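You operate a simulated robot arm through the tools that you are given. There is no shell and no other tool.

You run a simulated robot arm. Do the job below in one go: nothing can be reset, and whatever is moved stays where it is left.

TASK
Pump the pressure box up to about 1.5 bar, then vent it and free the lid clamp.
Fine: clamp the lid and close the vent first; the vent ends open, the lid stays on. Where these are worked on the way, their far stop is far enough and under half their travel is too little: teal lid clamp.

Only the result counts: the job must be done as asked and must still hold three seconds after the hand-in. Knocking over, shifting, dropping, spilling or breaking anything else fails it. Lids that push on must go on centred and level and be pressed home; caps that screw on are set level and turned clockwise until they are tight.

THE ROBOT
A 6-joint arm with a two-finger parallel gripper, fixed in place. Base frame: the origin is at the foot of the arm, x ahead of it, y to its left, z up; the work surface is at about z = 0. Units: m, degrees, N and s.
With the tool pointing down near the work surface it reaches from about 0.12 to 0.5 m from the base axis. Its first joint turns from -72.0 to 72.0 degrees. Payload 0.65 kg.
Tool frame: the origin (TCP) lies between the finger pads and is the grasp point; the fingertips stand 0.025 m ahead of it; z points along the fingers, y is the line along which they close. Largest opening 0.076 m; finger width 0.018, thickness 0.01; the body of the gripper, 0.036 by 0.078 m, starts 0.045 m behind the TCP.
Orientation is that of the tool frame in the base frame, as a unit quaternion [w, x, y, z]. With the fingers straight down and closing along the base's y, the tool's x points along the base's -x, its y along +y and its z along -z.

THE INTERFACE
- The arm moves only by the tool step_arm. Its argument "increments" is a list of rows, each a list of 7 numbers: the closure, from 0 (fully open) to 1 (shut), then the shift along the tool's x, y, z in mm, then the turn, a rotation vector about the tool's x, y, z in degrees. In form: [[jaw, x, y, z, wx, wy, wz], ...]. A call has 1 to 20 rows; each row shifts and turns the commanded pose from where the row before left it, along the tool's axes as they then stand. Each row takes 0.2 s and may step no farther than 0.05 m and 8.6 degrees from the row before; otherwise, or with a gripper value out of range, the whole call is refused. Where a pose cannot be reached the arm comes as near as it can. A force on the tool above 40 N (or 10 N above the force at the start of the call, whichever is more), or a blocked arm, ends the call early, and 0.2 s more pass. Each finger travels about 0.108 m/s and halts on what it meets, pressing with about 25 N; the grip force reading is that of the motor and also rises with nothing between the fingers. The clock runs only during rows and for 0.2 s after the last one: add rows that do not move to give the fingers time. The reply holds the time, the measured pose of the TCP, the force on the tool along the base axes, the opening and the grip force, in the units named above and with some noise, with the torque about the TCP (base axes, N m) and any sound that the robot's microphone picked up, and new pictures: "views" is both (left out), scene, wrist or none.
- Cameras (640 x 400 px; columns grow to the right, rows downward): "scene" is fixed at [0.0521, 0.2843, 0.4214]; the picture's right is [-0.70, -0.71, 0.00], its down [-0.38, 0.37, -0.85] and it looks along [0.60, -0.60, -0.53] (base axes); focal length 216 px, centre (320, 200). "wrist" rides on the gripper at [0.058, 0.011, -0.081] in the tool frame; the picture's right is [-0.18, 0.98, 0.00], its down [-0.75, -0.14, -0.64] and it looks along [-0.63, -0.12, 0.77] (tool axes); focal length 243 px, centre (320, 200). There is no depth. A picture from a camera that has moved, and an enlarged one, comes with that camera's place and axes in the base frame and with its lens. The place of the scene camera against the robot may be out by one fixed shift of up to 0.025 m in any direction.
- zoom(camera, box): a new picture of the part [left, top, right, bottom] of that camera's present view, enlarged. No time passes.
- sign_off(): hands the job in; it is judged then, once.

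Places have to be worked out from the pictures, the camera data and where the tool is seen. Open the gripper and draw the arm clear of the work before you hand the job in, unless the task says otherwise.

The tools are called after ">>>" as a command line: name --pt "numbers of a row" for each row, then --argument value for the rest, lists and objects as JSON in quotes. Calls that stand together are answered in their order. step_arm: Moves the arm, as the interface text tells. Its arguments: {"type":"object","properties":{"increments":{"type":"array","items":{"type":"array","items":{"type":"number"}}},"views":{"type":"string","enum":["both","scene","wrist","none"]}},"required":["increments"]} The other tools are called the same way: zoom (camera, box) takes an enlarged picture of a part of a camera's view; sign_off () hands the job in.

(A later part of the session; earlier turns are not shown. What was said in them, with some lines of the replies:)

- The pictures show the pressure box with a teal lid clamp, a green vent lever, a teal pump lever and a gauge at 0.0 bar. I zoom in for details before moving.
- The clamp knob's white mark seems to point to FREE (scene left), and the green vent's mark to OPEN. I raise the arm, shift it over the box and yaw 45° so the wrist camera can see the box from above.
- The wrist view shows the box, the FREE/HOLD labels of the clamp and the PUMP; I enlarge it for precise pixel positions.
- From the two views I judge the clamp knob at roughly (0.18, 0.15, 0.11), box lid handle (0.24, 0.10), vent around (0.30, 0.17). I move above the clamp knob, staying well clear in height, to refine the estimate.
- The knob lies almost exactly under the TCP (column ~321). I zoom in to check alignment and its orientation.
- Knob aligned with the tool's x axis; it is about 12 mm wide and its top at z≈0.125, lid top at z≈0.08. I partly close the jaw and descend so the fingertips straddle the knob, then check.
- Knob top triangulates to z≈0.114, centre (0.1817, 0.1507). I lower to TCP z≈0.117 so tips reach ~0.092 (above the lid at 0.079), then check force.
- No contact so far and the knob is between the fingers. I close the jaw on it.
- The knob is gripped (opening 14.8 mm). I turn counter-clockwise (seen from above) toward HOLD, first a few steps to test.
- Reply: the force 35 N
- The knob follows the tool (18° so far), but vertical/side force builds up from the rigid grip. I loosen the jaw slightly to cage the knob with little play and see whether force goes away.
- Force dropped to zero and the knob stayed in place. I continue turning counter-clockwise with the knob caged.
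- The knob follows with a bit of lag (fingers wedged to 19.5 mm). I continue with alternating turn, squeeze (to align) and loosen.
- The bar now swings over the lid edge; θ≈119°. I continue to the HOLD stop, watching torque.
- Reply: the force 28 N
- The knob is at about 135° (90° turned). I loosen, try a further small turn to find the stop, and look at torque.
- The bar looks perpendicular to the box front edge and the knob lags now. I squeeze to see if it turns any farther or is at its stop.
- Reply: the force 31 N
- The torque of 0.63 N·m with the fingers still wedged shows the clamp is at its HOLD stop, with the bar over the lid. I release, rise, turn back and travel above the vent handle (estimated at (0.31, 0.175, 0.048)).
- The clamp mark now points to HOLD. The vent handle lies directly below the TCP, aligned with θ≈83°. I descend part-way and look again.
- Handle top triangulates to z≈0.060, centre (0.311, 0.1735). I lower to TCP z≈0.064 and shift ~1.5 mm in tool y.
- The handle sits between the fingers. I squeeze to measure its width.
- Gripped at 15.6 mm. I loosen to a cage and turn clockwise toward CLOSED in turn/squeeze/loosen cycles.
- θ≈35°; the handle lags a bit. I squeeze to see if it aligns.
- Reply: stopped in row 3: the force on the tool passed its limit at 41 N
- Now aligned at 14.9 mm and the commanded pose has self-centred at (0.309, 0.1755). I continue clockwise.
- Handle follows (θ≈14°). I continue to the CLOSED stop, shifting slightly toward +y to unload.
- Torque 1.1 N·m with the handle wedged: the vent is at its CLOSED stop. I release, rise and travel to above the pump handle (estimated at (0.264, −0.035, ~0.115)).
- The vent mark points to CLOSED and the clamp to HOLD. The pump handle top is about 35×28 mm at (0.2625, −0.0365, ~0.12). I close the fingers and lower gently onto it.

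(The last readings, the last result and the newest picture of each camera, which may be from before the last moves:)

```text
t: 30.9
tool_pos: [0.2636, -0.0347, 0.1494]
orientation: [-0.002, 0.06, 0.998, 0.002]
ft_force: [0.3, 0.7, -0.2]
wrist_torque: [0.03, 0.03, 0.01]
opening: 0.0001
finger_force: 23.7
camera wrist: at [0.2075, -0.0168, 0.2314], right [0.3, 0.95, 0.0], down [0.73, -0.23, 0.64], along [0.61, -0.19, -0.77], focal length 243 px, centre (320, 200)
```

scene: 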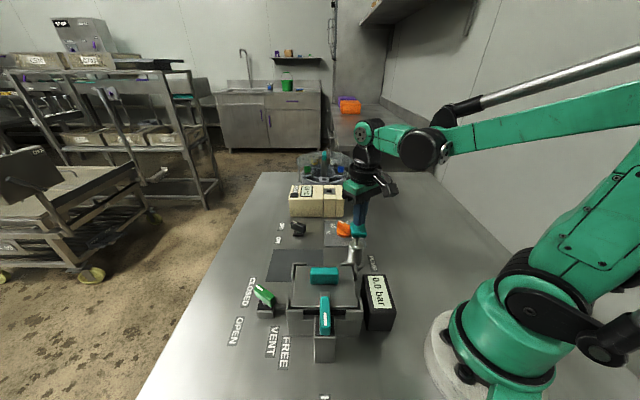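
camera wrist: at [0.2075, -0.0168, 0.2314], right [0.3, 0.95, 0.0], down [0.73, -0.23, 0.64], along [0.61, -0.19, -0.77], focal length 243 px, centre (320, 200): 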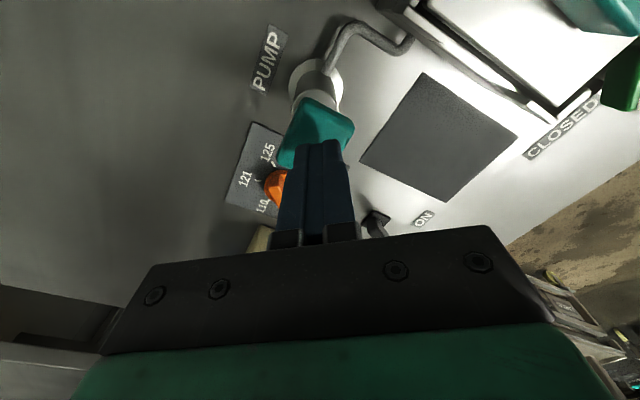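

No contact yet at tip z≈0.124. I zoom to check where the tips are relative to the handle.

>>> zoom --camera "wrist" --box '[240, 60, 400, 200]'

>>> zoom --camera "scene" --box '[310, 180, 410, 280]'

```text
2.86 times, centred on (320, 130) of wrist
camera zoom: at [0.2075, -0.0168, 0.2314], right [0.3, 0.95, 0.0], down [0.73, -0.23, 0.64], along [0.61, -0.19, -0.77], focal length 693 px, centre (320, 400)
```

zoom: 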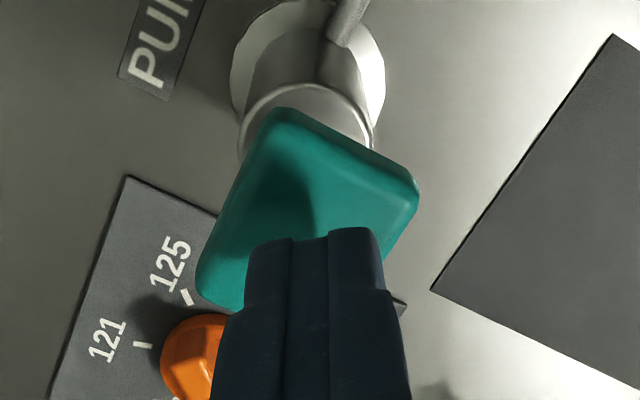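

```text
4.00 times, centred on (360, 230) of scene
camera zoom: at [0.0521, 0.2843, 0.4214], right [-0.7, -0.71, 0.0], down [-0.38, 0.37, -0.85], along [0.6, -0.6, -0.53], focal length 863 px, centre (160, 80)
```

zoom: 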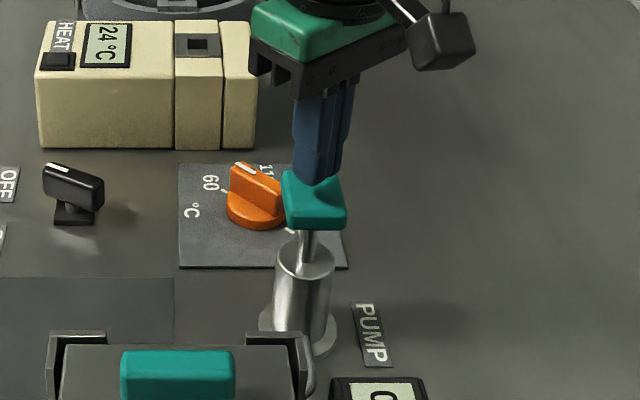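

The tips are over the handle. I press on slowly in small steps, watching force and the gauge.

>>> step_arm --pt "1 0 0 4 0 0 0" --pt "1 0 0 4 0 0 0" --pt "1 0 0 4 0 0 0" --pt "1 0 0 0 0 0 0" --views "scene"

>>> zoom --camera "scene" --box '[310, 180, 410, 320]'

```text
t: 31.9
tool_pos: [0.263, -0.0351, 0.138]
orientation: [-0.001, 0.061, 0.998, 0.003]
ft_force: [0.5, 0.3, -0.4]
wrist_torque: [0.0, 0.0, -0.02]
opening: 0.0002
finger_force: 23.0
```

scene: 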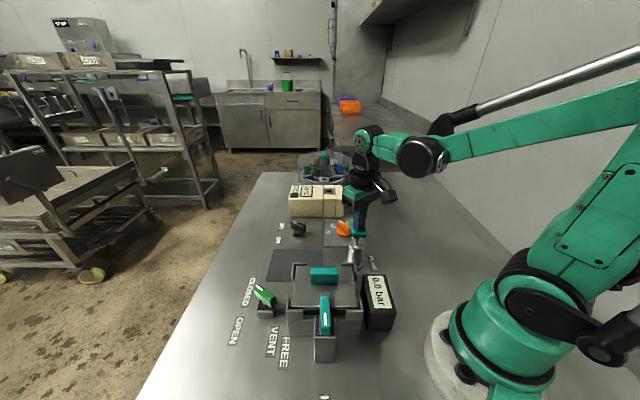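

```text
2.86 times, centred on (360, 250) of scene
camera zoom: at [0.0521, 0.2843, 0.4214], right [-0.7, -0.71, 0.0], down [-0.38, 0.37, -0.85], along [0.6, -0.6, -0.53], focal length 617 px, centre (206, 57)
```

zoom: 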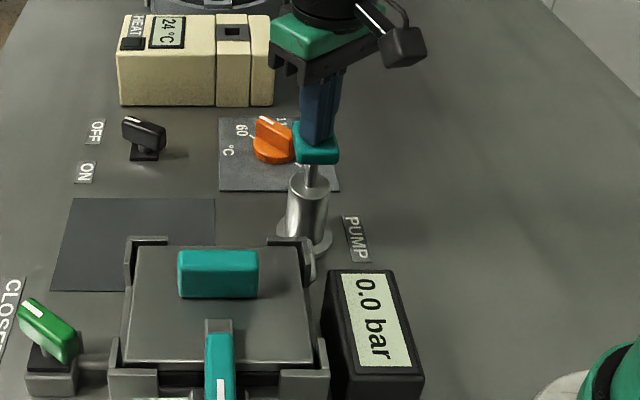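

Tips at z≈0.113, still no force. I continue down in 3 mm steps.

>>> step_arm --pt "1 0 0 3 0 0 0" --pt "1 0 0 3 0 0 0" --pt "1 0 0 3 0 0 0" --pt "1 0 0 0 0 0 0" --views "both"

>>> zoom --camera "scene" --box '[310, 180, 410, 320]'

```text
t: 32.9
tool_pos: [0.2624, -0.0357, 0.1288]
orientation: [-0.002, 0.059, 0.998, 0.003]
ft_force: [0.9, -0.5, 2.7]
wrist_torque: [-0.04, -0.04, -0.02]
opening: 0.0
finger_force: 22.9
camera wrist: at [0.2074, -0.0172, 0.2105], right [0.3, 0.95, 0.0], down [0.73, -0.23, 0.64], along [0.61, -0.19, -0.77], focal length 243 px, centre (320, 200)
```

scene: 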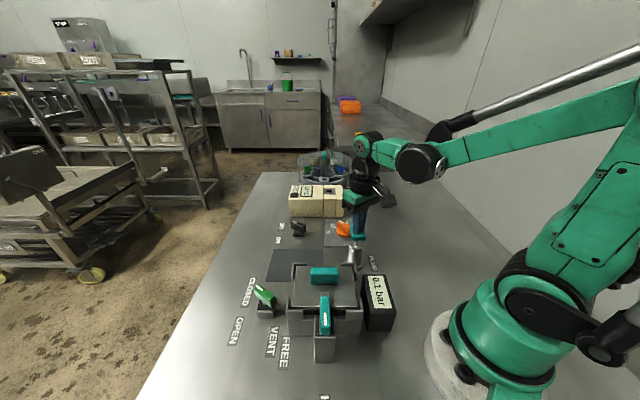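
wrist: 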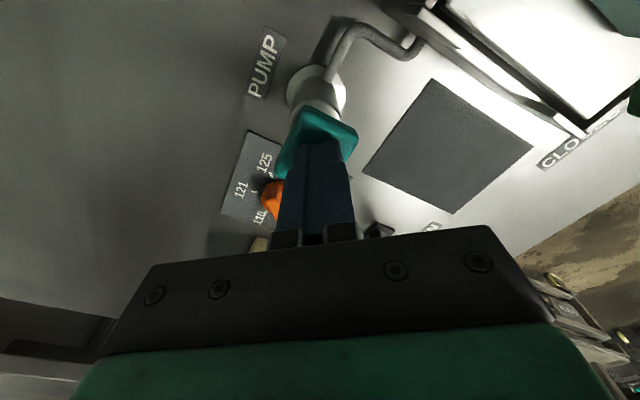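

```text
2.86 times, centred on (360, 250) of scene
camera zoom: at [0.0521, 0.2843, 0.4214], right [-0.7, -0.71, 0.0], down [-0.38, 0.37, -0.85], along [0.6, -0.6, -0.53], focal length 617 px, centre (206, 57)
```

zoom: 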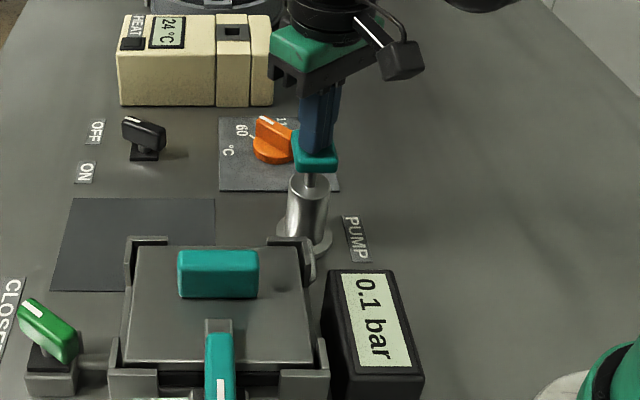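

The handle moves and the gauge shows 0.1 bar with only ~3 N. I continue the stroke.

>>> step_arm --pt "1 0 0 4 0 0 0" --pt "1 0 0 4 0 0 0" --pt "1 0 0 4 0 0 0" --pt "1 0 0 0 0 0 0" --views "scene"

>>> zoom --camera "scene" --box '[310, 180, 410, 320]'

```text
t: 33.9
tool_pos: [0.264, -0.0353, 0.1172]
orientation: [-0.001, 0.06, 0.998, 0.004]
ft_force: [0.7, -1.9, 6.5]
wrist_torque: [-0.09, -0.06, -0.03]
opening: 0.0001
finger_force: 23.3
```

scene: 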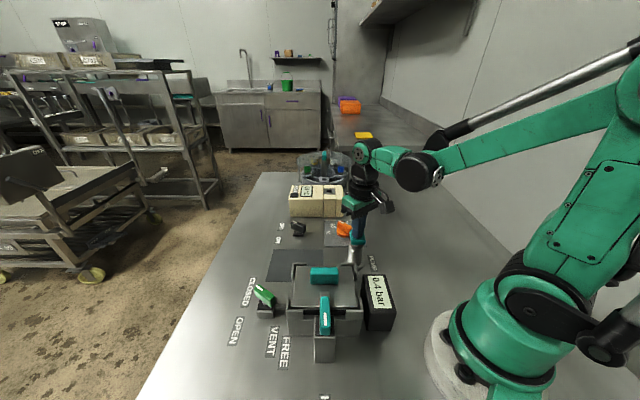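

```text
2.86 times, centred on (360, 250) of scene
camera zoom: at [0.0521, 0.2843, 0.4214], right [-0.7, -0.71, 0.0], down [-0.38, 0.37, -0.85], along [0.6, -0.6, -0.53], focal length 617 px, centre (206, 57)
```

zoom: 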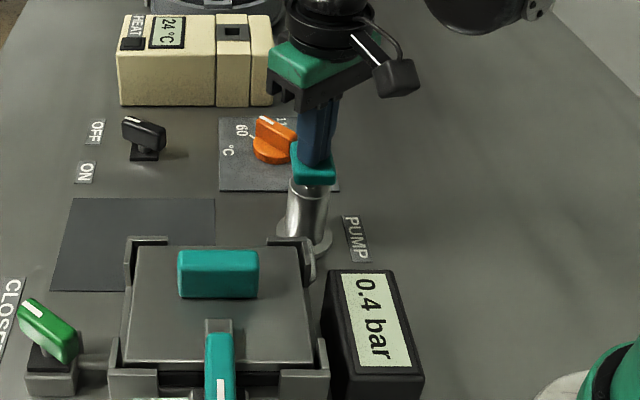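

0.4 bar after ~12 mm more. The rod is nearly in; I push a little farther to find the bottom.

>>> step_arm --pt "1 0 0 3 0 0 0" --pt "1 0 0 3 0 0 0" --pt "1 0 0 0 0 0 0" --views "scene"

>>> zoom --camera "scene" --box '[310, 180, 410, 320]'

```text
t: 34.6
tool_pos: [0.2637, -0.0345, 0.111]
orientation: [-0.002, 0.059, 0.998, 0.003]
ft_force: [3.3, -0.6, 7.4]
wrist_torque: [-0.05, -0.11, 0.03]
opening: 0.0
finger_force: 23.2
```

scene: 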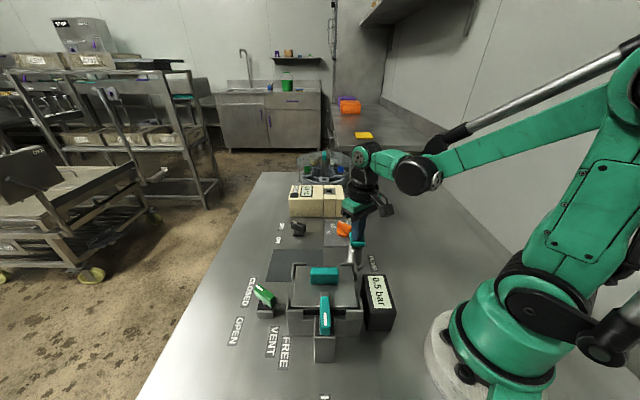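

```text
2.86 times, centred on (360, 250) of scene
camera zoom: at [0.0521, 0.2843, 0.4214], right [-0.7, -0.71, 0.0], down [-0.38, 0.37, -0.85], along [0.6, -0.6, -0.53], focal length 617 px, centre (206, 57)
```

zoom: 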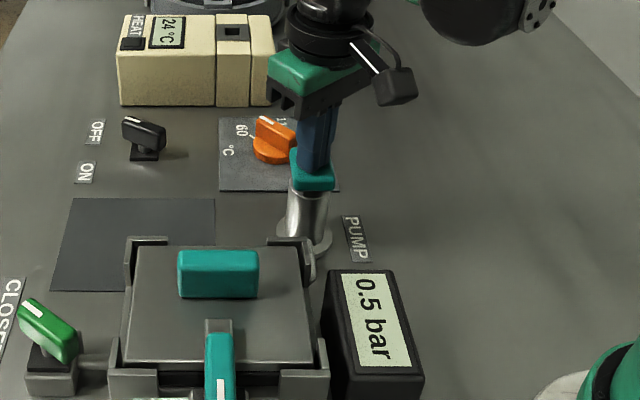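

0.5 bar. I raise the tool to let the handle return and see whether pressure holds.

>>> step_arm --pt "1 0 0 -10 0 0 0" --pt "1 0 0 -10 0 0 0" --pt "1 0 0 -10 0 0 0" --pt "1 0 0 0 0 0 0" --views "scene"

>>> zoom --camera "scene" --box '[310, 180, 410, 320]'

```text
t: 35.6
tool_pos: [0.2635, -0.0352, 0.1411]
orientation: [-0.002, 0.06, 0.998, 0.003]
ft_force: [0.7, -0.4, 0.2]
wrist_torque: [-0.03, 0.02, -0.04]
opening: 0.0002
finger_force: 24.3
```

scene: 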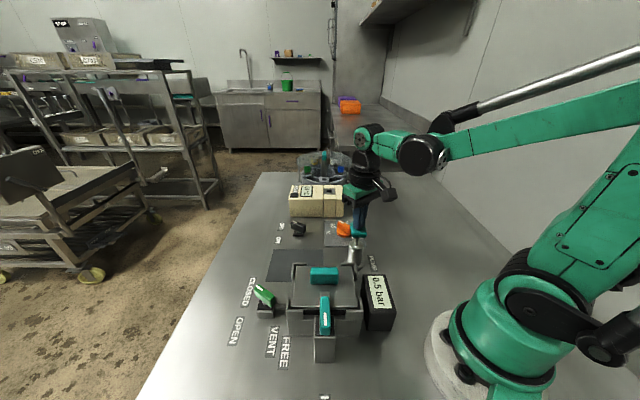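

```text
2.86 times, centred on (360, 250) of scene
camera zoom: at [0.0521, 0.2842, 0.4214], right [-0.7, -0.71, 0.0], down [-0.38, 0.37, -0.85], along [0.6, -0.6, -0.53], focal length 617 px, centre (206, 57)
```

zoom: 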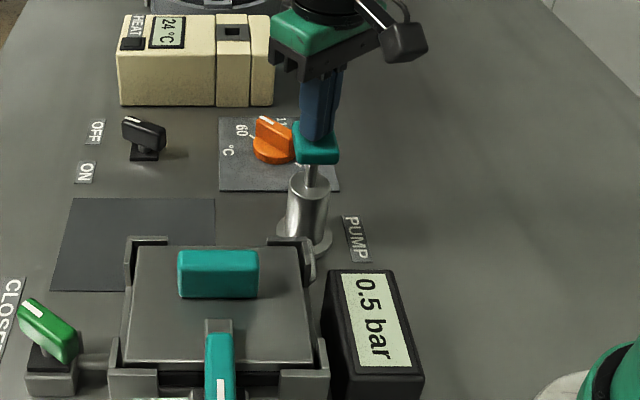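

The handle springs back and the pressure holds at 0.5 bar. Second stroke, same depth.

>>> step_arm --pt "1 0 0 10 0 0 0" --pt "1 0 0 10 0 0 0" --pt "1 0 0 10 0 0 0" --pt "1 0 0 0 0 0 0" --views "scene"

>>> zoom --camera "scene" --box '[310, 180, 410, 320]'

```text
t: 36.6
tool_pos: [0.263, -0.0345, 0.1103]
orientation: [-0.002, 0.059, 0.998, 0.003]
ft_force: [-0.4, 0.1, 7.5]
wrist_torque: [-0.01, -0.03, 0.03]
opening: 0.0
finger_force: 23.9
```

scene: 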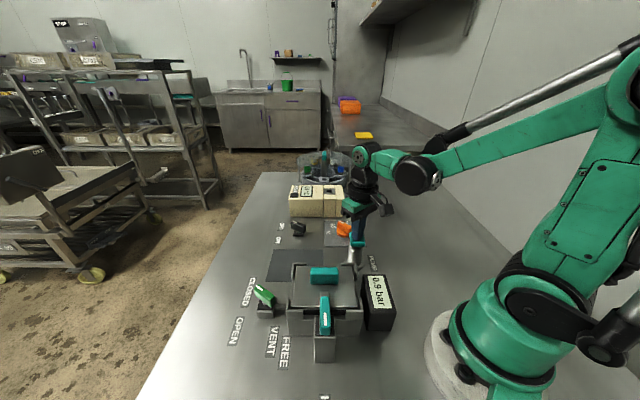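

```text
2.86 times, centred on (360, 250) of scene
camera zoom: at [0.0521, 0.2843, 0.4214], right [-0.7, -0.71, 0.0], down [-0.38, 0.37, -0.85], along [0.6, -0.6, -0.53], focal length 617 px, centre (206, 57)
```

zoom: 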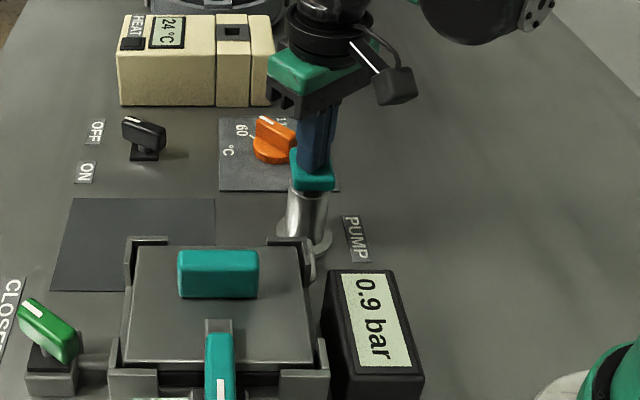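

0.9 bar. I do a third full stroke.

>>> step_arm --pt "1 0 0 -10 0 0 0" --pt "1 0 0 -10 0 0 0" --pt "1 0 0 -10 0 0 0" --pt "1 0 0 0 0 0 0" --pt "1 0 0 10 0 0 0" --pt "1 0 0 10 0 0 0" --pt "1 0 0 10 0 0 0" --pt "1 0 0 0 0 0 0" --views "scene"

>>> zoom --camera "scene" --box '[310, 180, 410, 320]'

```text
t: 38.5
tool_pos: [0.2618, -0.0355, 0.1102]
orientation: [-0.001, 0.059, 0.998, 0.004]
ft_force: [1.7, -4.0, 7.5]
wrist_torque: [-0.14, -0.11, -0.05]
opening: 0.0
finger_force: 23.5
```

scene: 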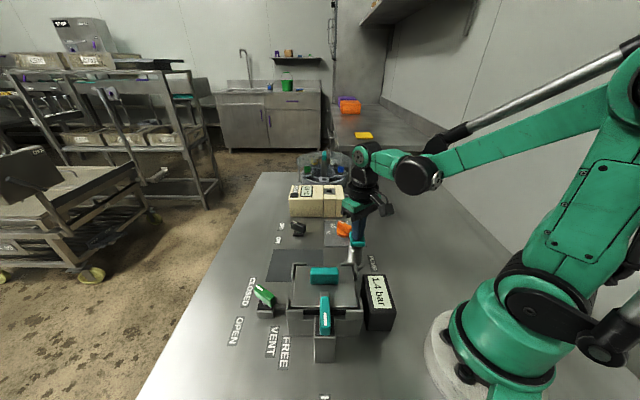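

```text
2.86 times, centred on (360, 250) of scene
camera zoom: at [0.0521, 0.2842, 0.4214], right [-0.7, -0.71, 0.0], down [-0.38, 0.37, -0.85], along [0.6, -0.6, -0.53], focal length 617 px, centre (206, 57)
```

zoom: 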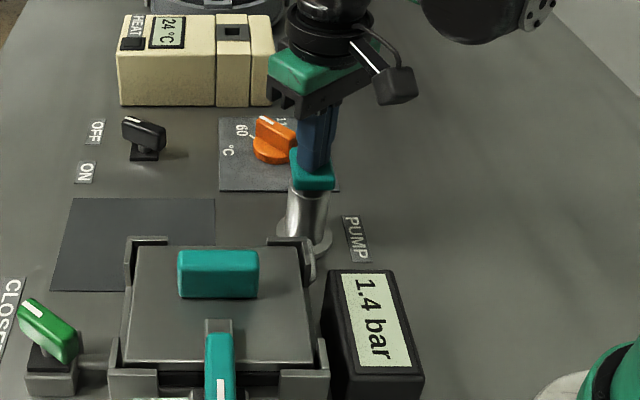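

1.4 bar. I lift and start a partial fourth stroke, to about where 5 mm of travel adds 0.1 bar.

>>> step_arm --pt "1 0 0 -10 0 0 0" --pt "1 0 0 -10 0 0 0" --pt "1 0 0 -10 0 0 0" --pt "1 0 0 0 0 0 0" --pt "1 0 0 5 0 0 0" --pt "1 0 0 5 0 0 0" --pt "1 0 0 0 0 0 0" --views "scene"

>>> zoom --camera "scene" --box '[310, 180, 410, 320]'

```text
t: 40.0
tool_pos: [0.2628, -0.0354, 0.1296]
orientation: [-0.001, 0.06, 0.998, 0.003]
ft_force: [1.3, 2.0, 2.6]
wrist_torque: [0.0, -0.05, -0.01]
opening: 0.0001
finger_force: 23.1
```

scene: 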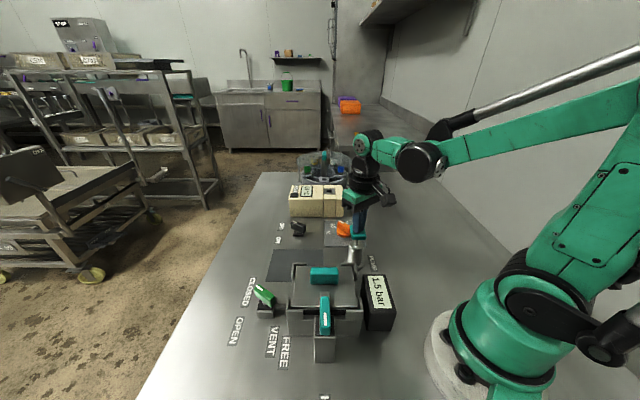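

```text
2.86 times, centred on (360, 250) of scene
camera zoom: at [0.0521, 0.2843, 0.4214], right [-0.7, -0.71, 0.0], down [-0.38, 0.37, -0.85], along [0.6, -0.6, -0.53], focal length 617 px, centre (206, 57)
```

zoom: 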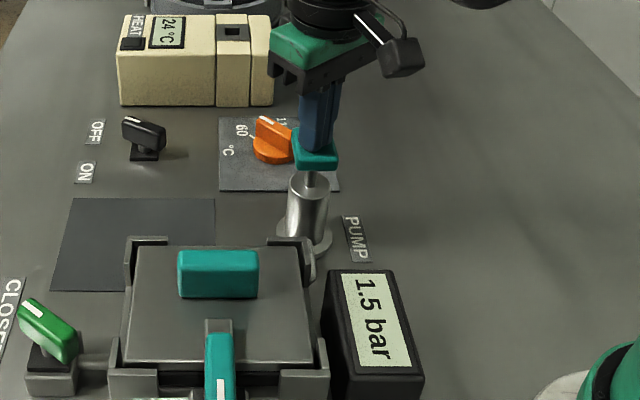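

Gauge reads 1.5 bar. I lift off, check the gauge once more, and travel back above the vent handle with the jaw opened and yaw matched to the closed handle (~11°).

>>> step_arm --pt "1 0 0 -35 0 0 0" --pt "1 0 0 -35 0 0 0" --pt "0.4 -4.3 43.1 0 0 0 0" --pt "0.4 -4.3 43.1 0 0 0 0" --pt "0.4 -4.3 43.1 0 0 0 0" --pt "0.4 -4.3 43.1 0 0 0 0" --pt "0.4 -4.3 43.1 0 0 0 0" --pt "0.4 0 0 0 0 0 -6" --pt "0.4 0 0 0 0 0 -6" --pt "0.4 0 0 0 0 0 -6" --pt "0.4 0 0 30 0 0 0" --pt "0.4 0 0 30 0 0 0" --pt "0.4 0 0 0 0 0 0"

>>> zoom --camera "scene" --box '[230, 200, 410, 360]'

>>> zoom --camera "wrist" --box '[230, 50, 430, 200]'

```text
t: 42.9
tool_pos: [0.3109, 0.1758, 0.1424]
orientation: [-0.001, -0.097, 0.995, 0.004]
ft_force: [0.4, 0.1, 0.6]
wrist_torque: [-0.02, 0.01, -0.01]
opening: 0.0457
finger_force: 0.0
camera wrist: at [0.2515, 0.1767, 0.2239], right [-0.01, 1.0, 0.01], down [0.77, 0.0, 0.64], along [0.64, 0.01, -0.77], focal length 243 px, centre (320, 200)
```

scene: 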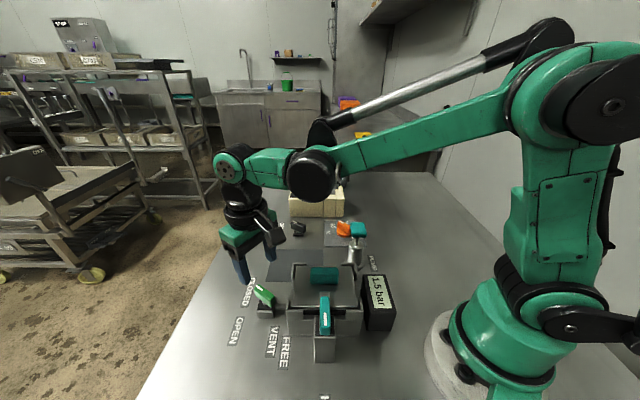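
wrist: 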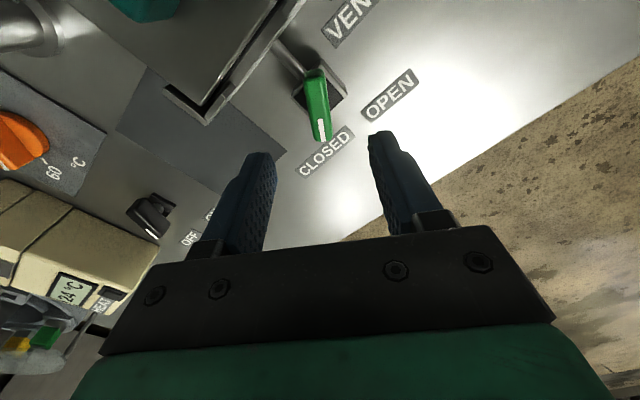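

```text
2.50 times, centred on (320, 280) of scene
camera zoom: at [0.0521, 0.2842, 0.4214], right [-0.7, -0.71, 0.0], down [-0.38, 0.37, -0.85], along [0.6, -0.6, -0.53], focal length 540 px, centre (320, 0)
```

zoom: 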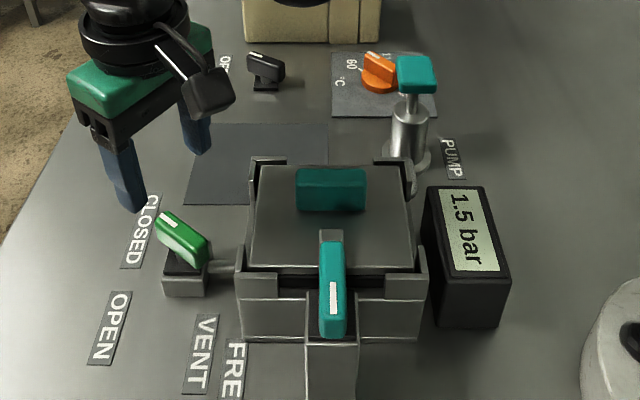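

```text
2.67 times, centred on (330, 125) of wrist
camera zoom: at [0.2515, 0.1767, 0.2239], right [-0.01, 1.0, 0.01], down [0.77, 0.0, 0.64], along [0.64, 0.01, -0.77], focal length 647 px, centre (293, 400)
```

zoom: 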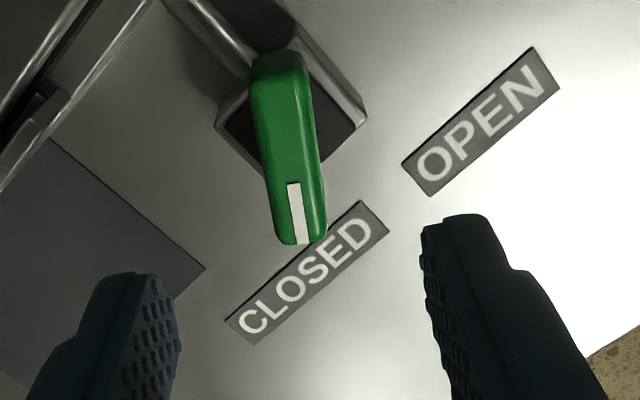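

Pressure holds at 1.5 bar and the closed vent handle is right below the TCP. I descend over it and squeeze to align.

>>> step_arm --pt "0.4 0 0 30 0 0 0" --pt "0.4 0 0 25 0 0 0" --pt "0.4 0 0 15 0 0 0" --pt "0.4 0 0 9 0 0 0" --pt "0.4 0 0 0 0 0 0" --views "wrist"

```text
t: 44.0
tool_pos: [0.3096, 0.1774, 0.0638]
orientation: [-0.001, -0.098, 0.995, 0.004]
ft_force: [0.0, 0.5, -0.3]
wrist_torque: [0.03, 0.0, 0.01]
opening: 0.0455
finger_force: 0.1
camera wrist: at [0.2513, 0.1769, 0.1448], right [-0.01, 1.0, 0.01], down [0.77, 0.0, 0.64], along [0.64, 0.01, -0.77], focal length 243 px, centre (320, 200)
```

wrist: 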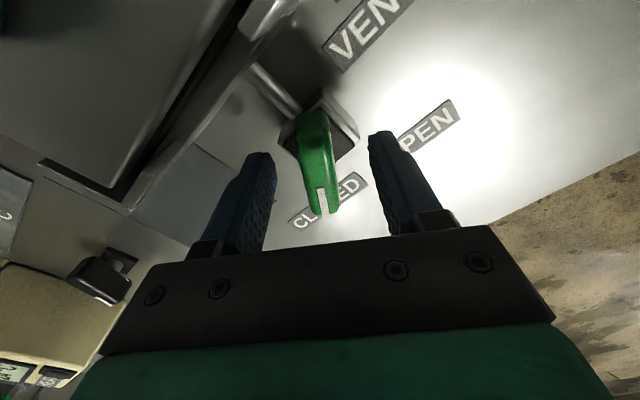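

Handle is centred between the fingers. I cage it and turn counter-clockwise toward OPEN in a first cycle.

>>> step_arm --pt "0.78 0 0 0 0 0 0" --pt "0.78 0 0 0 0 0 0" --pt "0.8 0 0 0 0 0 -8" --pt "0.8 0 0 0 0 0 -8" --pt "0.8 0 0 0 0 0 -8" --pt "1 0 0 0 0 0 0" --pt "1 0 0 0 0 0 0"

>>> zoom --camera "scene" --box '[230, 200, 410, 360]'

```text
t: 45.6
tool_pos: [0.3112, 0.177, 0.0623]
orientation: [0.0, -0.302, 0.953, 0.002]
ft_force: [18.9, -9.7, -4.4]
wrist_torque: [-0.2, -0.68, 0.01]
opening: 0.0148
finger_force: 33.8
camera wrist: at [0.2576, 0.1522, 0.1443], right [-0.42, 0.91, 0.0], down [0.7, 0.32, 0.64], along [0.58, 0.27, -0.76], focal length 243 px, centre (320, 200)
```

scene: 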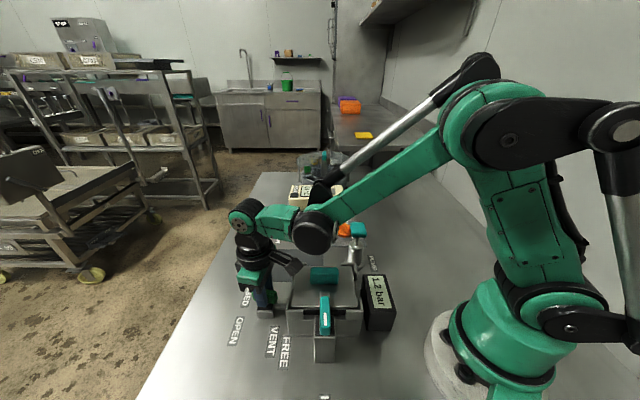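
wrist: 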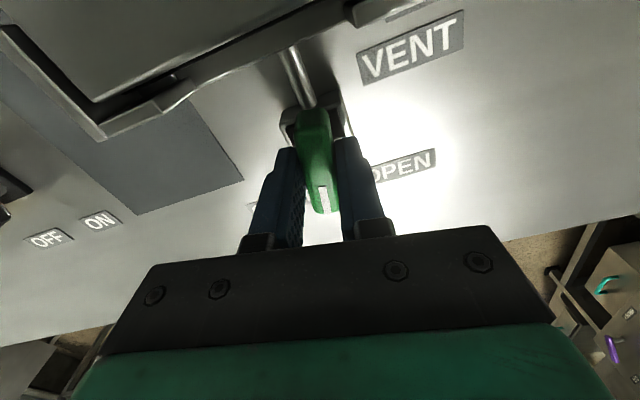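

```text
2.50 times, centred on (320, 280) of scene
camera zoom: at [0.0522, 0.2843, 0.4214], right [-0.7, -0.71, 0.0], down [-0.38, 0.37, -0.85], along [0.6, -0.6, -0.53], focal length 540 px, centre (320, 0)
```

zoom: 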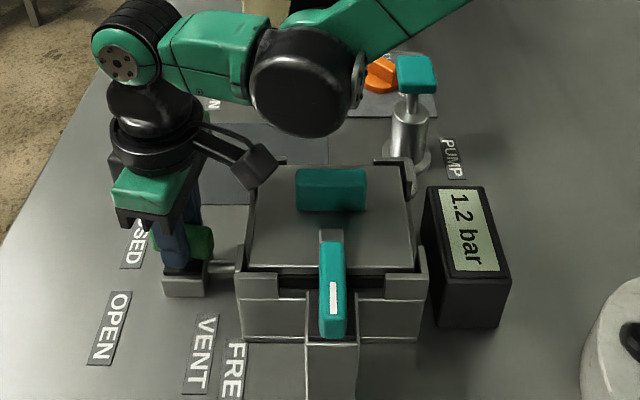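

Venting has started (1.2 bar). I continue turning toward OPEN, shifting ~1 mm to unload the side force.

>>> step_arm --pt "0.78 0 -0.8 0 0 0 0" --pt "0.8 0 0 0 0 0 -8" --pt "0.8 0 0 0 0 0 -8" --pt "0.8 0 0 0 0 0 -8" --pt "1 0 0 0 0 0 0" --pt "1 0 0 0 0 0 0" --views "wrist"

```text
t: 47.0
tool_pos: [0.3109, 0.1766, 0.0624]
orientation: [0.002, -0.494, 0.87, 0.003]
ft_force: [12.6, -0.8, -0.9]
wrist_torque: [0.03, -0.57, 0.02]
opening: 0.0148
finger_force: 34.1
camera wrist: at [0.2724, 0.1318, 0.1442], right [-0.75, 0.66, 0.01], down [0.51, 0.57, 0.65], along [0.42, 0.49, -0.76], focal length 243 px, centre (320, 200)
```

wrist: 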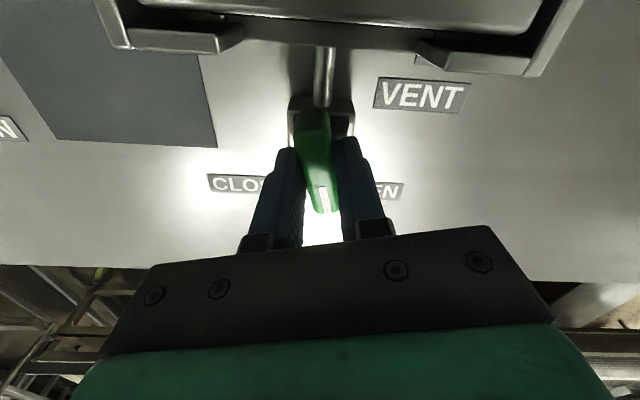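

θ≈59° with the handle aligned. I do the last cycle to the OPEN stop.

>>> step_arm --pt "0.78 0 -0.5 0 0 0 0" --pt "0.8 0 0 0 0 0 -8" --pt "0.8 0 0 0 0 0 -8" --pt "0.8 0 0 0 0 0 -8" --pt "0.8 0 0 0 0 0 -6" --pt "1 0 0 0 0 0 0" --pt "1 0 0 0 0 0 0"

>>> zoom --camera "scene" --box '[230, 200, 410, 360]'

```text
t: 48.6
tool_pos: [0.3114, 0.1759, 0.0634]
orientation: [0.001, -0.702, 0.712, 0.002]
ft_force: [12.7, -3.6, -3.4]
wrist_torque: [-0.27, -0.19, -0.54]
opening: 0.0176
finger_force: 36.5
camera wrist: at [0.3002, 0.118, 0.1436], right [-0.98, 0.2, 0.0], down [0.15, 0.75, 0.65], along [0.13, 0.63, -0.76], focal length 243 px, centre (320, 200)
```

scene: 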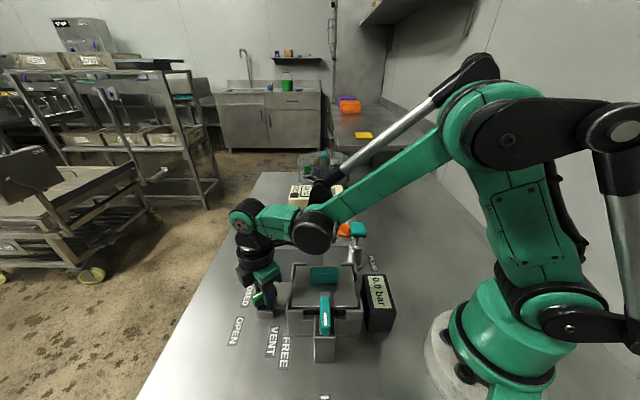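
wrist: 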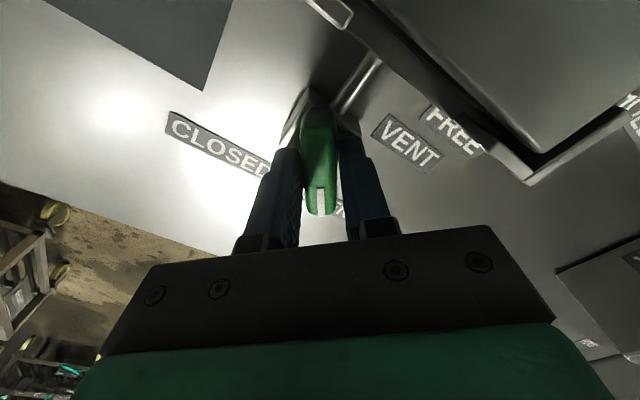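

```text
2.50 times, centred on (320, 280) of scene
camera zoom: at [0.0522, 0.2843, 0.4214], right [-0.7, -0.71, 0.0], down [-0.38, 0.37, -0.85], along [0.6, -0.6, -0.53], focal length 540 px, centre (320, 0)
```

zoom: 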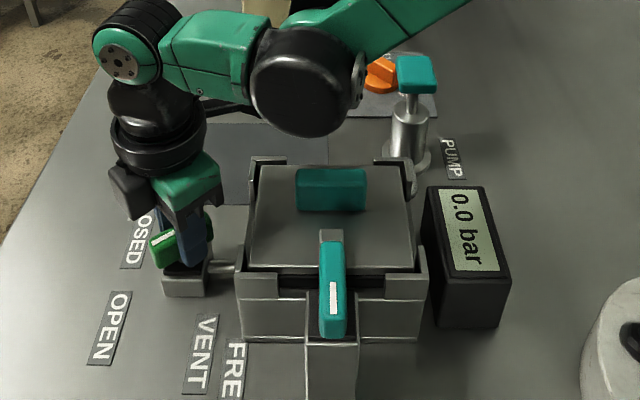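

Gauge reads 0.0 bar and the vent is at its OPEN stop. I release, rise and travel to above the clamp knob with yaw ≈134°.

>>> step_arm --pt "0.4 0 0 0 0 0 0" --pt "0.4 0 0 0 0 0 0" --pt "0.4 0 0 -30 0 0 0" --pt "0.4 0 0 -35 0 0 0" --pt "0.4 0 0 -35 0 0 0" --pt "0.4 0 0 -37 0 0 0" --pt "0.4 8.9 42.9 0 0 0 0" --pt "0.4 8.9 42.9 0 0 0 0" --pt "0.4 8.9 42.9 0 0 0 0" --pt "0.4 0 0 0 0 0 -7.5" --pt "0.4 0 0 0 0 0 -7.5" --pt "0.4 0 0 0 0 0 -7.5" --pt "0.4 0 0 0 0 0 -7.5" --pt "0.4 0 0 0 0 0 -7.5" --pt "0.4 0 0 0 0 0 -7.5" --pt "0.4 0 0 25 0 0 0" --pt "0.4 0 0 25 0 0 0" --pt "0.4 0 0 0 0 0 0"

>>> zoom --camera "scene" --box '[230, 200, 410, 360]'

>>> zoom --camera "wrist" --box '[230, 50, 430, 200]'

```text
t: 52.5
tool_pos: [0.1822, 0.1503, 0.1499]
orientation: [-0.003, 0.921, -0.389, -0.002]
ft_force: [-0.1, 0.2, -0.1]
wrist_torque: [-0.01, 0.01, 0.04]
opening: 0.0454
finger_force: 0.0
camera wrist: at [0.2154, 0.1013, 0.2305], right [-0.83, -0.55, 0.0], down [-0.42, 0.63, 0.65], along [-0.36, 0.54, -0.76], focal length 243 px, centre (320, 200)
```

scene: 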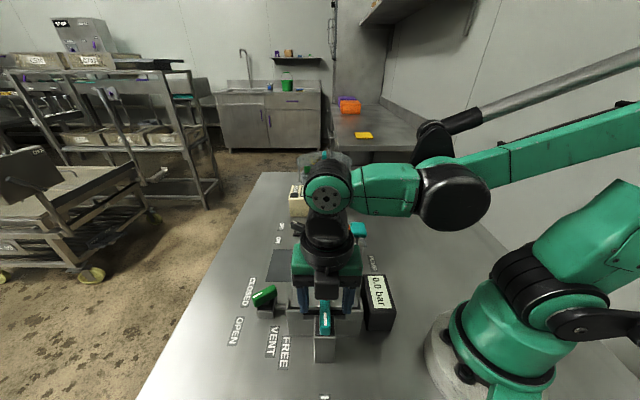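
wrist: 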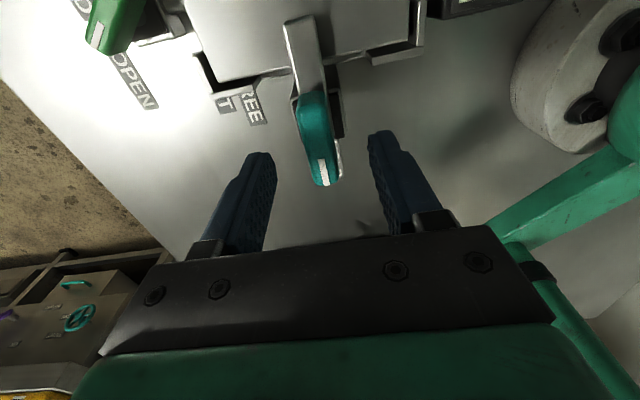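

```text
2.50 times, centred on (320, 280) of scene
camera zoom: at [0.0521, 0.2842, 0.4214], right [-0.7, -0.71, 0.0], down [-0.38, 0.37, -0.85], along [0.6, -0.6, -0.53], focal length 540 px, centre (320, 0)
```

zoom: 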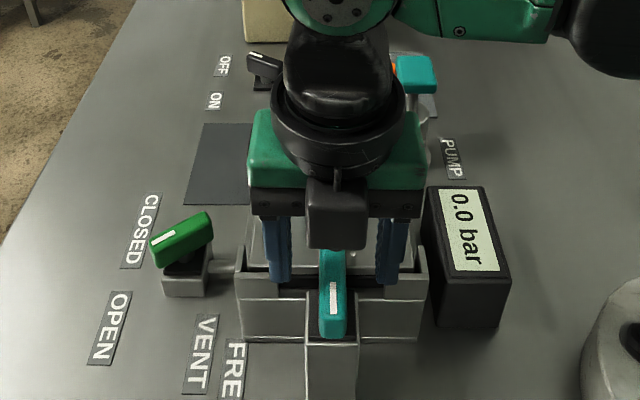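

```text
2.67 times, centred on (330, 125) of wrist
camera zoom: at [0.2154, 0.1013, 0.2305], right [-0.83, -0.55, 0.0], down [-0.42, 0.63, 0.65], along [-0.36, 0.54, -0.76], focal length 647 px, centre (293, 400)
```

zoom: 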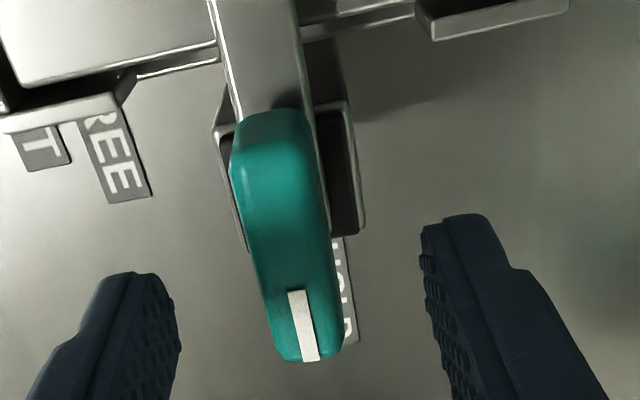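

The knob lies between the fingers, pointing to HOLD; pressure is 0.0. I descend to z≈0.117, with a 1 mm shift.

>>> step_arm --pt "0.4 0 -1 12 0 0 0" --pt "0.4 0 0 12 0 0 0" --pt "0.4 0 0 9 0 0 0" --pt "0.78 0 0 0 0 0 0" --pt "0.78 0 0 0 0 0 0" --pt "0.8 0 0 0 0 0 8" --pt "0.8 0 0 0 0 0 8" --pt "0.8 0 0 0 0 0 8" --pt "1 0 0 0 0 0 0" --pt "1 0 0 0 0 0 0"

```text
t: 54.6
tool_pos: [0.1824, 0.1514, 0.1151]
orientation: [0.0, 0.82, -0.573, -0.005]
ft_force: [-28.2, -1.2, 5.6]
wrist_torque: [0.5, -0.05, -0.04]
opening: 0.0148
finger_force: 34.0
camera wrist: at [0.1928, 0.0931, 0.198], right [-0.99, -0.17, 0.01], down [-0.12, 0.75, 0.65], along [-0.11, 0.64, -0.76], focal length 243 px, centre (320, 200)
```

scene: 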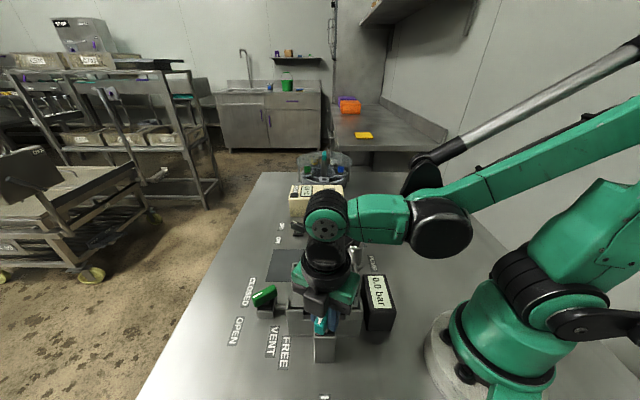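
wrist: 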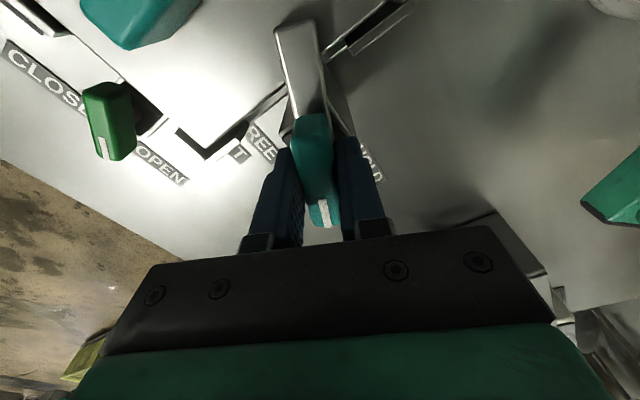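

The knob follows (θ≈110°). I shift +1.2 mm in tool y to unload and keep turning clockwise toward FREE.

>>> step_arm --pt "0.78 0 1.2 0 0 0 0" --pt "0.8 0 0 0 0 0 8" --pt "0.8 0 0 0 0 0 8" --pt "0.8 0 0 0 0 0 8" --pt "1 0 0 0 0 0 0" --pt "1 0 0 0 0 0 0" --views "wrist"

```text
t: 56.0
tool_pos: [0.182, 0.1501, 0.117]
orientation: [0.001, -0.683, 0.731, 0.002]
ft_force: [9.2, -4.5, 4.5]
wrist_torque: [-0.3, -0.14, 0.01]
opening: 0.0149
finger_force: 33.7
camera wrist: at [0.1678, 0.0934, 0.1985], right [-0.97, 0.25, 0.0], down [0.19, 0.74, 0.65], along [0.16, 0.63, -0.76], focal length 243 px, centre (320, 200)
```

wrist: 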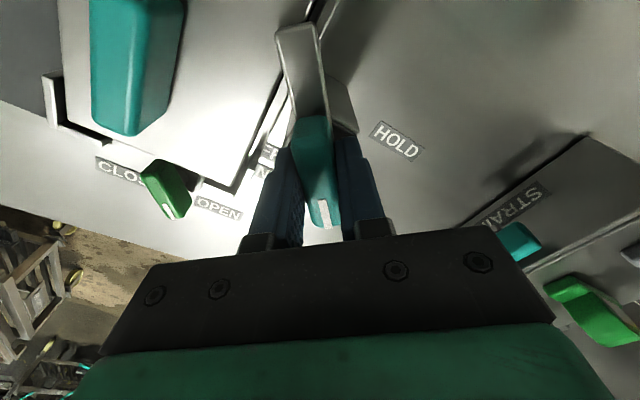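

The knob is aligned at θ≈86°. I continue with another cycle.

>>> step_arm --pt "0.78 0 -0.4 0 0 0 0" --pt "0.8 0 0 0 0 0 8" --pt "0.8 0 0 0 0 0 8" --pt "0.8 0 0 0 0 0 8" --pt "1 0 0 0 0 0 0" --pt "1 0 0 0 0 0 0" --views "wrist"

```text
t: 57.5
tool_pos: [0.1816, 0.151, 0.1165]
orientation: [0.001, -0.516, 0.857, 0.003]
ft_force: [1.4, -2.7, 1.3]
wrist_torque: [-0.44, -0.33, 0.03]
opening: 0.0146
finger_force: 34.6
camera wrist: at [0.1459, 0.1046, 0.1983], right [-0.78, 0.62, 0.01], down [0.48, 0.6, 0.64], along [0.4, 0.51, -0.76], focal length 243 px, centre (320, 200)
```

wrist: 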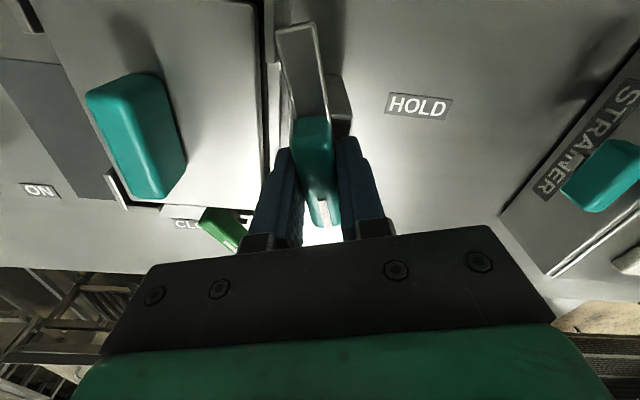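

θ≈62°; bar already off the lid. Last cycle to the FREE stop.

>>> step_arm --pt "0.78 0 0 0 0 0 0" --pt "0.8 0 0 0 0 0 8" --pt "0.8 0 0 0 0 0 8" --pt "0.8 0 0 0 0 0 8" --pt "0.8 0 0 0 0 0 4" --pt "1 0 0 0 0 0 0" --pt "1 0 0 0 0 0 0"

>>> zoom --camera "scene" --box '[230, 200, 410, 360]'

```text
t: 59.0
tool_pos: [0.182, 0.1507, 0.1161]
orientation: [-0.001, -0.294, 0.956, 0.003]
ft_force: [8.8, -7.3, 7.8]
wrist_torque: [-0.21, -0.26, 0.55]
opening: 0.0181
finger_force: 36.1
camera wrist: at [0.1285, 0.1274, 0.1987], right [-0.4, 0.92, 0.01], down [0.7, 0.3, 0.64], along [0.59, 0.26, -0.77], focal length 243 px, centre (320, 200)
```

scene: 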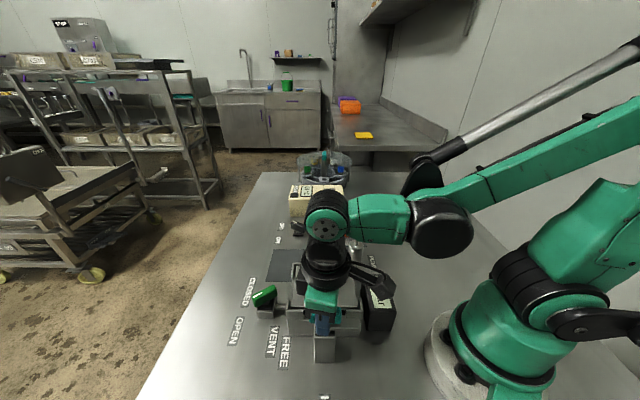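
wrist: 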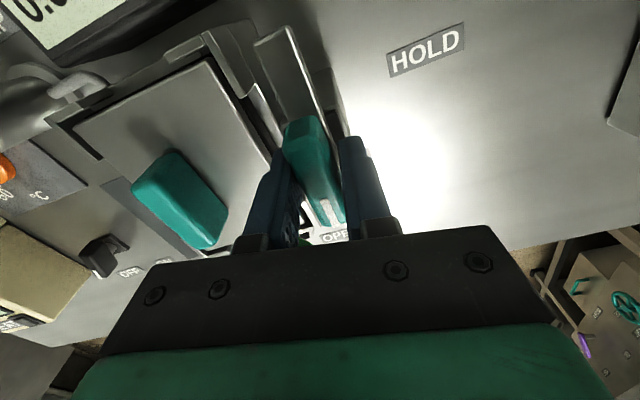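

```text
2.50 times, centred on (320, 280) of scene
camera zoom: at [0.0521, 0.2842, 0.4214], right [-0.7, -0.71, 0.0], down [-0.38, 0.37, -0.85], along [0.6, -0.6, -0.53], focal length 540 px, centre (320, 0)
```

zoom: 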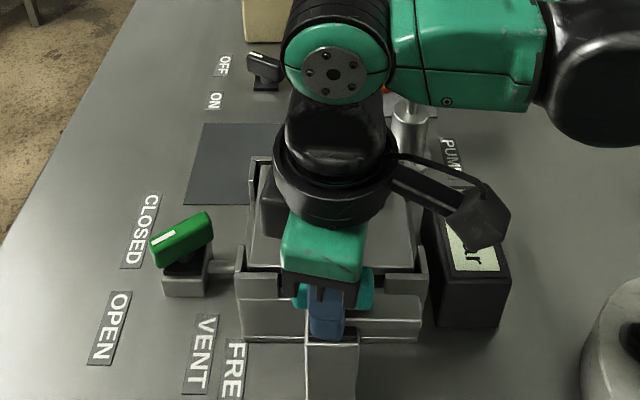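

Torque 0.55 N·m against the stop: the clamp is fully FREE. I open the fingers, rise straight up and draw the arm clear.

>>> step_arm --pt "0.4 0 0 0 0 0 0" --pt "0.4 0 0 0 0 0 0" --pt "0.4 0 0 -30 0 0 0" --pt "0.4 0 0 -40 0 0 0" --pt "0.4 0 0 -40 0 0 0" --pt "0.0 0 0 -40 0 0 0" --pt "0.0 0 -40 0 0 0 0" --pt "0.0 0 -40 0 0 0 0" --pt "0.0 -20 -40 0 0 0 0" --pt "0.0 0 0 0 0 0 0" --pt "0.0 0 0 0 0 0 0"

>>> zoom --camera "scene" --box '[230, 200, 410, 360]'

```text
t: 61.5
tool_pos: [0.2668, 0.0626, 0.2655]
orientation: [-0.001, -0.294, 0.956, 0.003]
ft_force: [0.2, -1.2, -0.1]
wrist_torque: [0.01, 0.03, 0.01]
opening: 0.0757
finger_force: 0.0
camera wrist: at [0.2126, 0.0386, 0.3479], right [-0.4, 0.92, 0.01], down [0.7, 0.3, 0.64], along [0.59, 0.26, -0.77], focal length 243 px, centre (320, 200)
```

scene: 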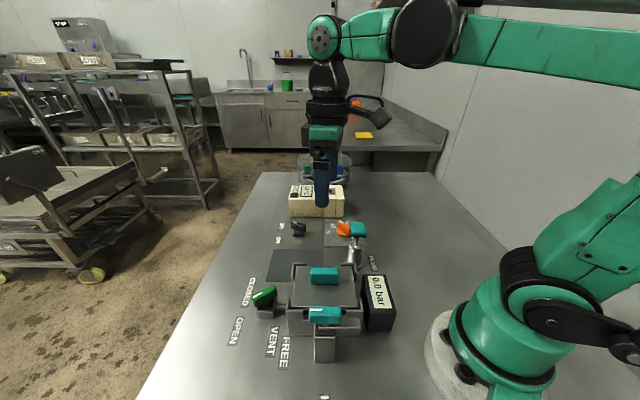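
wrist: 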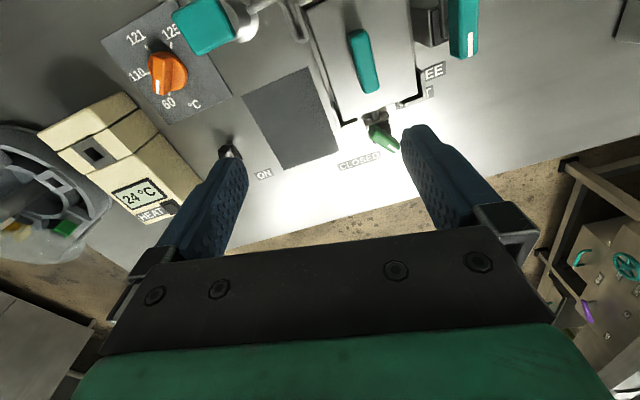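

```text
2.50 times, centred on (320, 280) of scene
camera zoom: at [0.0521, 0.2842, 0.4214], right [-0.7, -0.71, 0.0], down [-0.38, 0.37, -0.85], along [0.6, -0.6, -0.53], focal length 540 px, centre (320, 0)
```

zoom: 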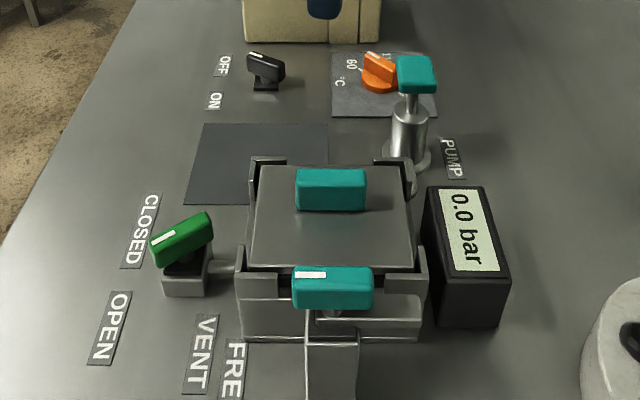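

The final picture shows the clamp at FREE, the vent at OPEN, the gauge at 0.0 bar, the lid in place and nothing else moved. The gripper is open and the arm is clear, so I hand the job in.

>>> sign_off

```text
The job is handed in.
```

I pumped the pressure box up to 1.5 bar on the gauge, vented it to 0.0 bar and freed the lid clamp. I've handed the job in.

- **Before pumping:** I turned the teal lid clamp to its HOLD stop and the green vent to its CLOSED stop.
- **Pumping:** Three full strokes and one partial one brought the gauge to 1.5 bar. It still read 1.5 bar just before I opened the vent.
- **Afterwards:** I turned the vent back to its OPEN stop. Once the gauge read 0.0 bar, I turned the clamp back to its FREE stop.

In the last pictures the lid is still on and nothing else on the bench looks moved. The gripper is open and the arm is clear of the work.
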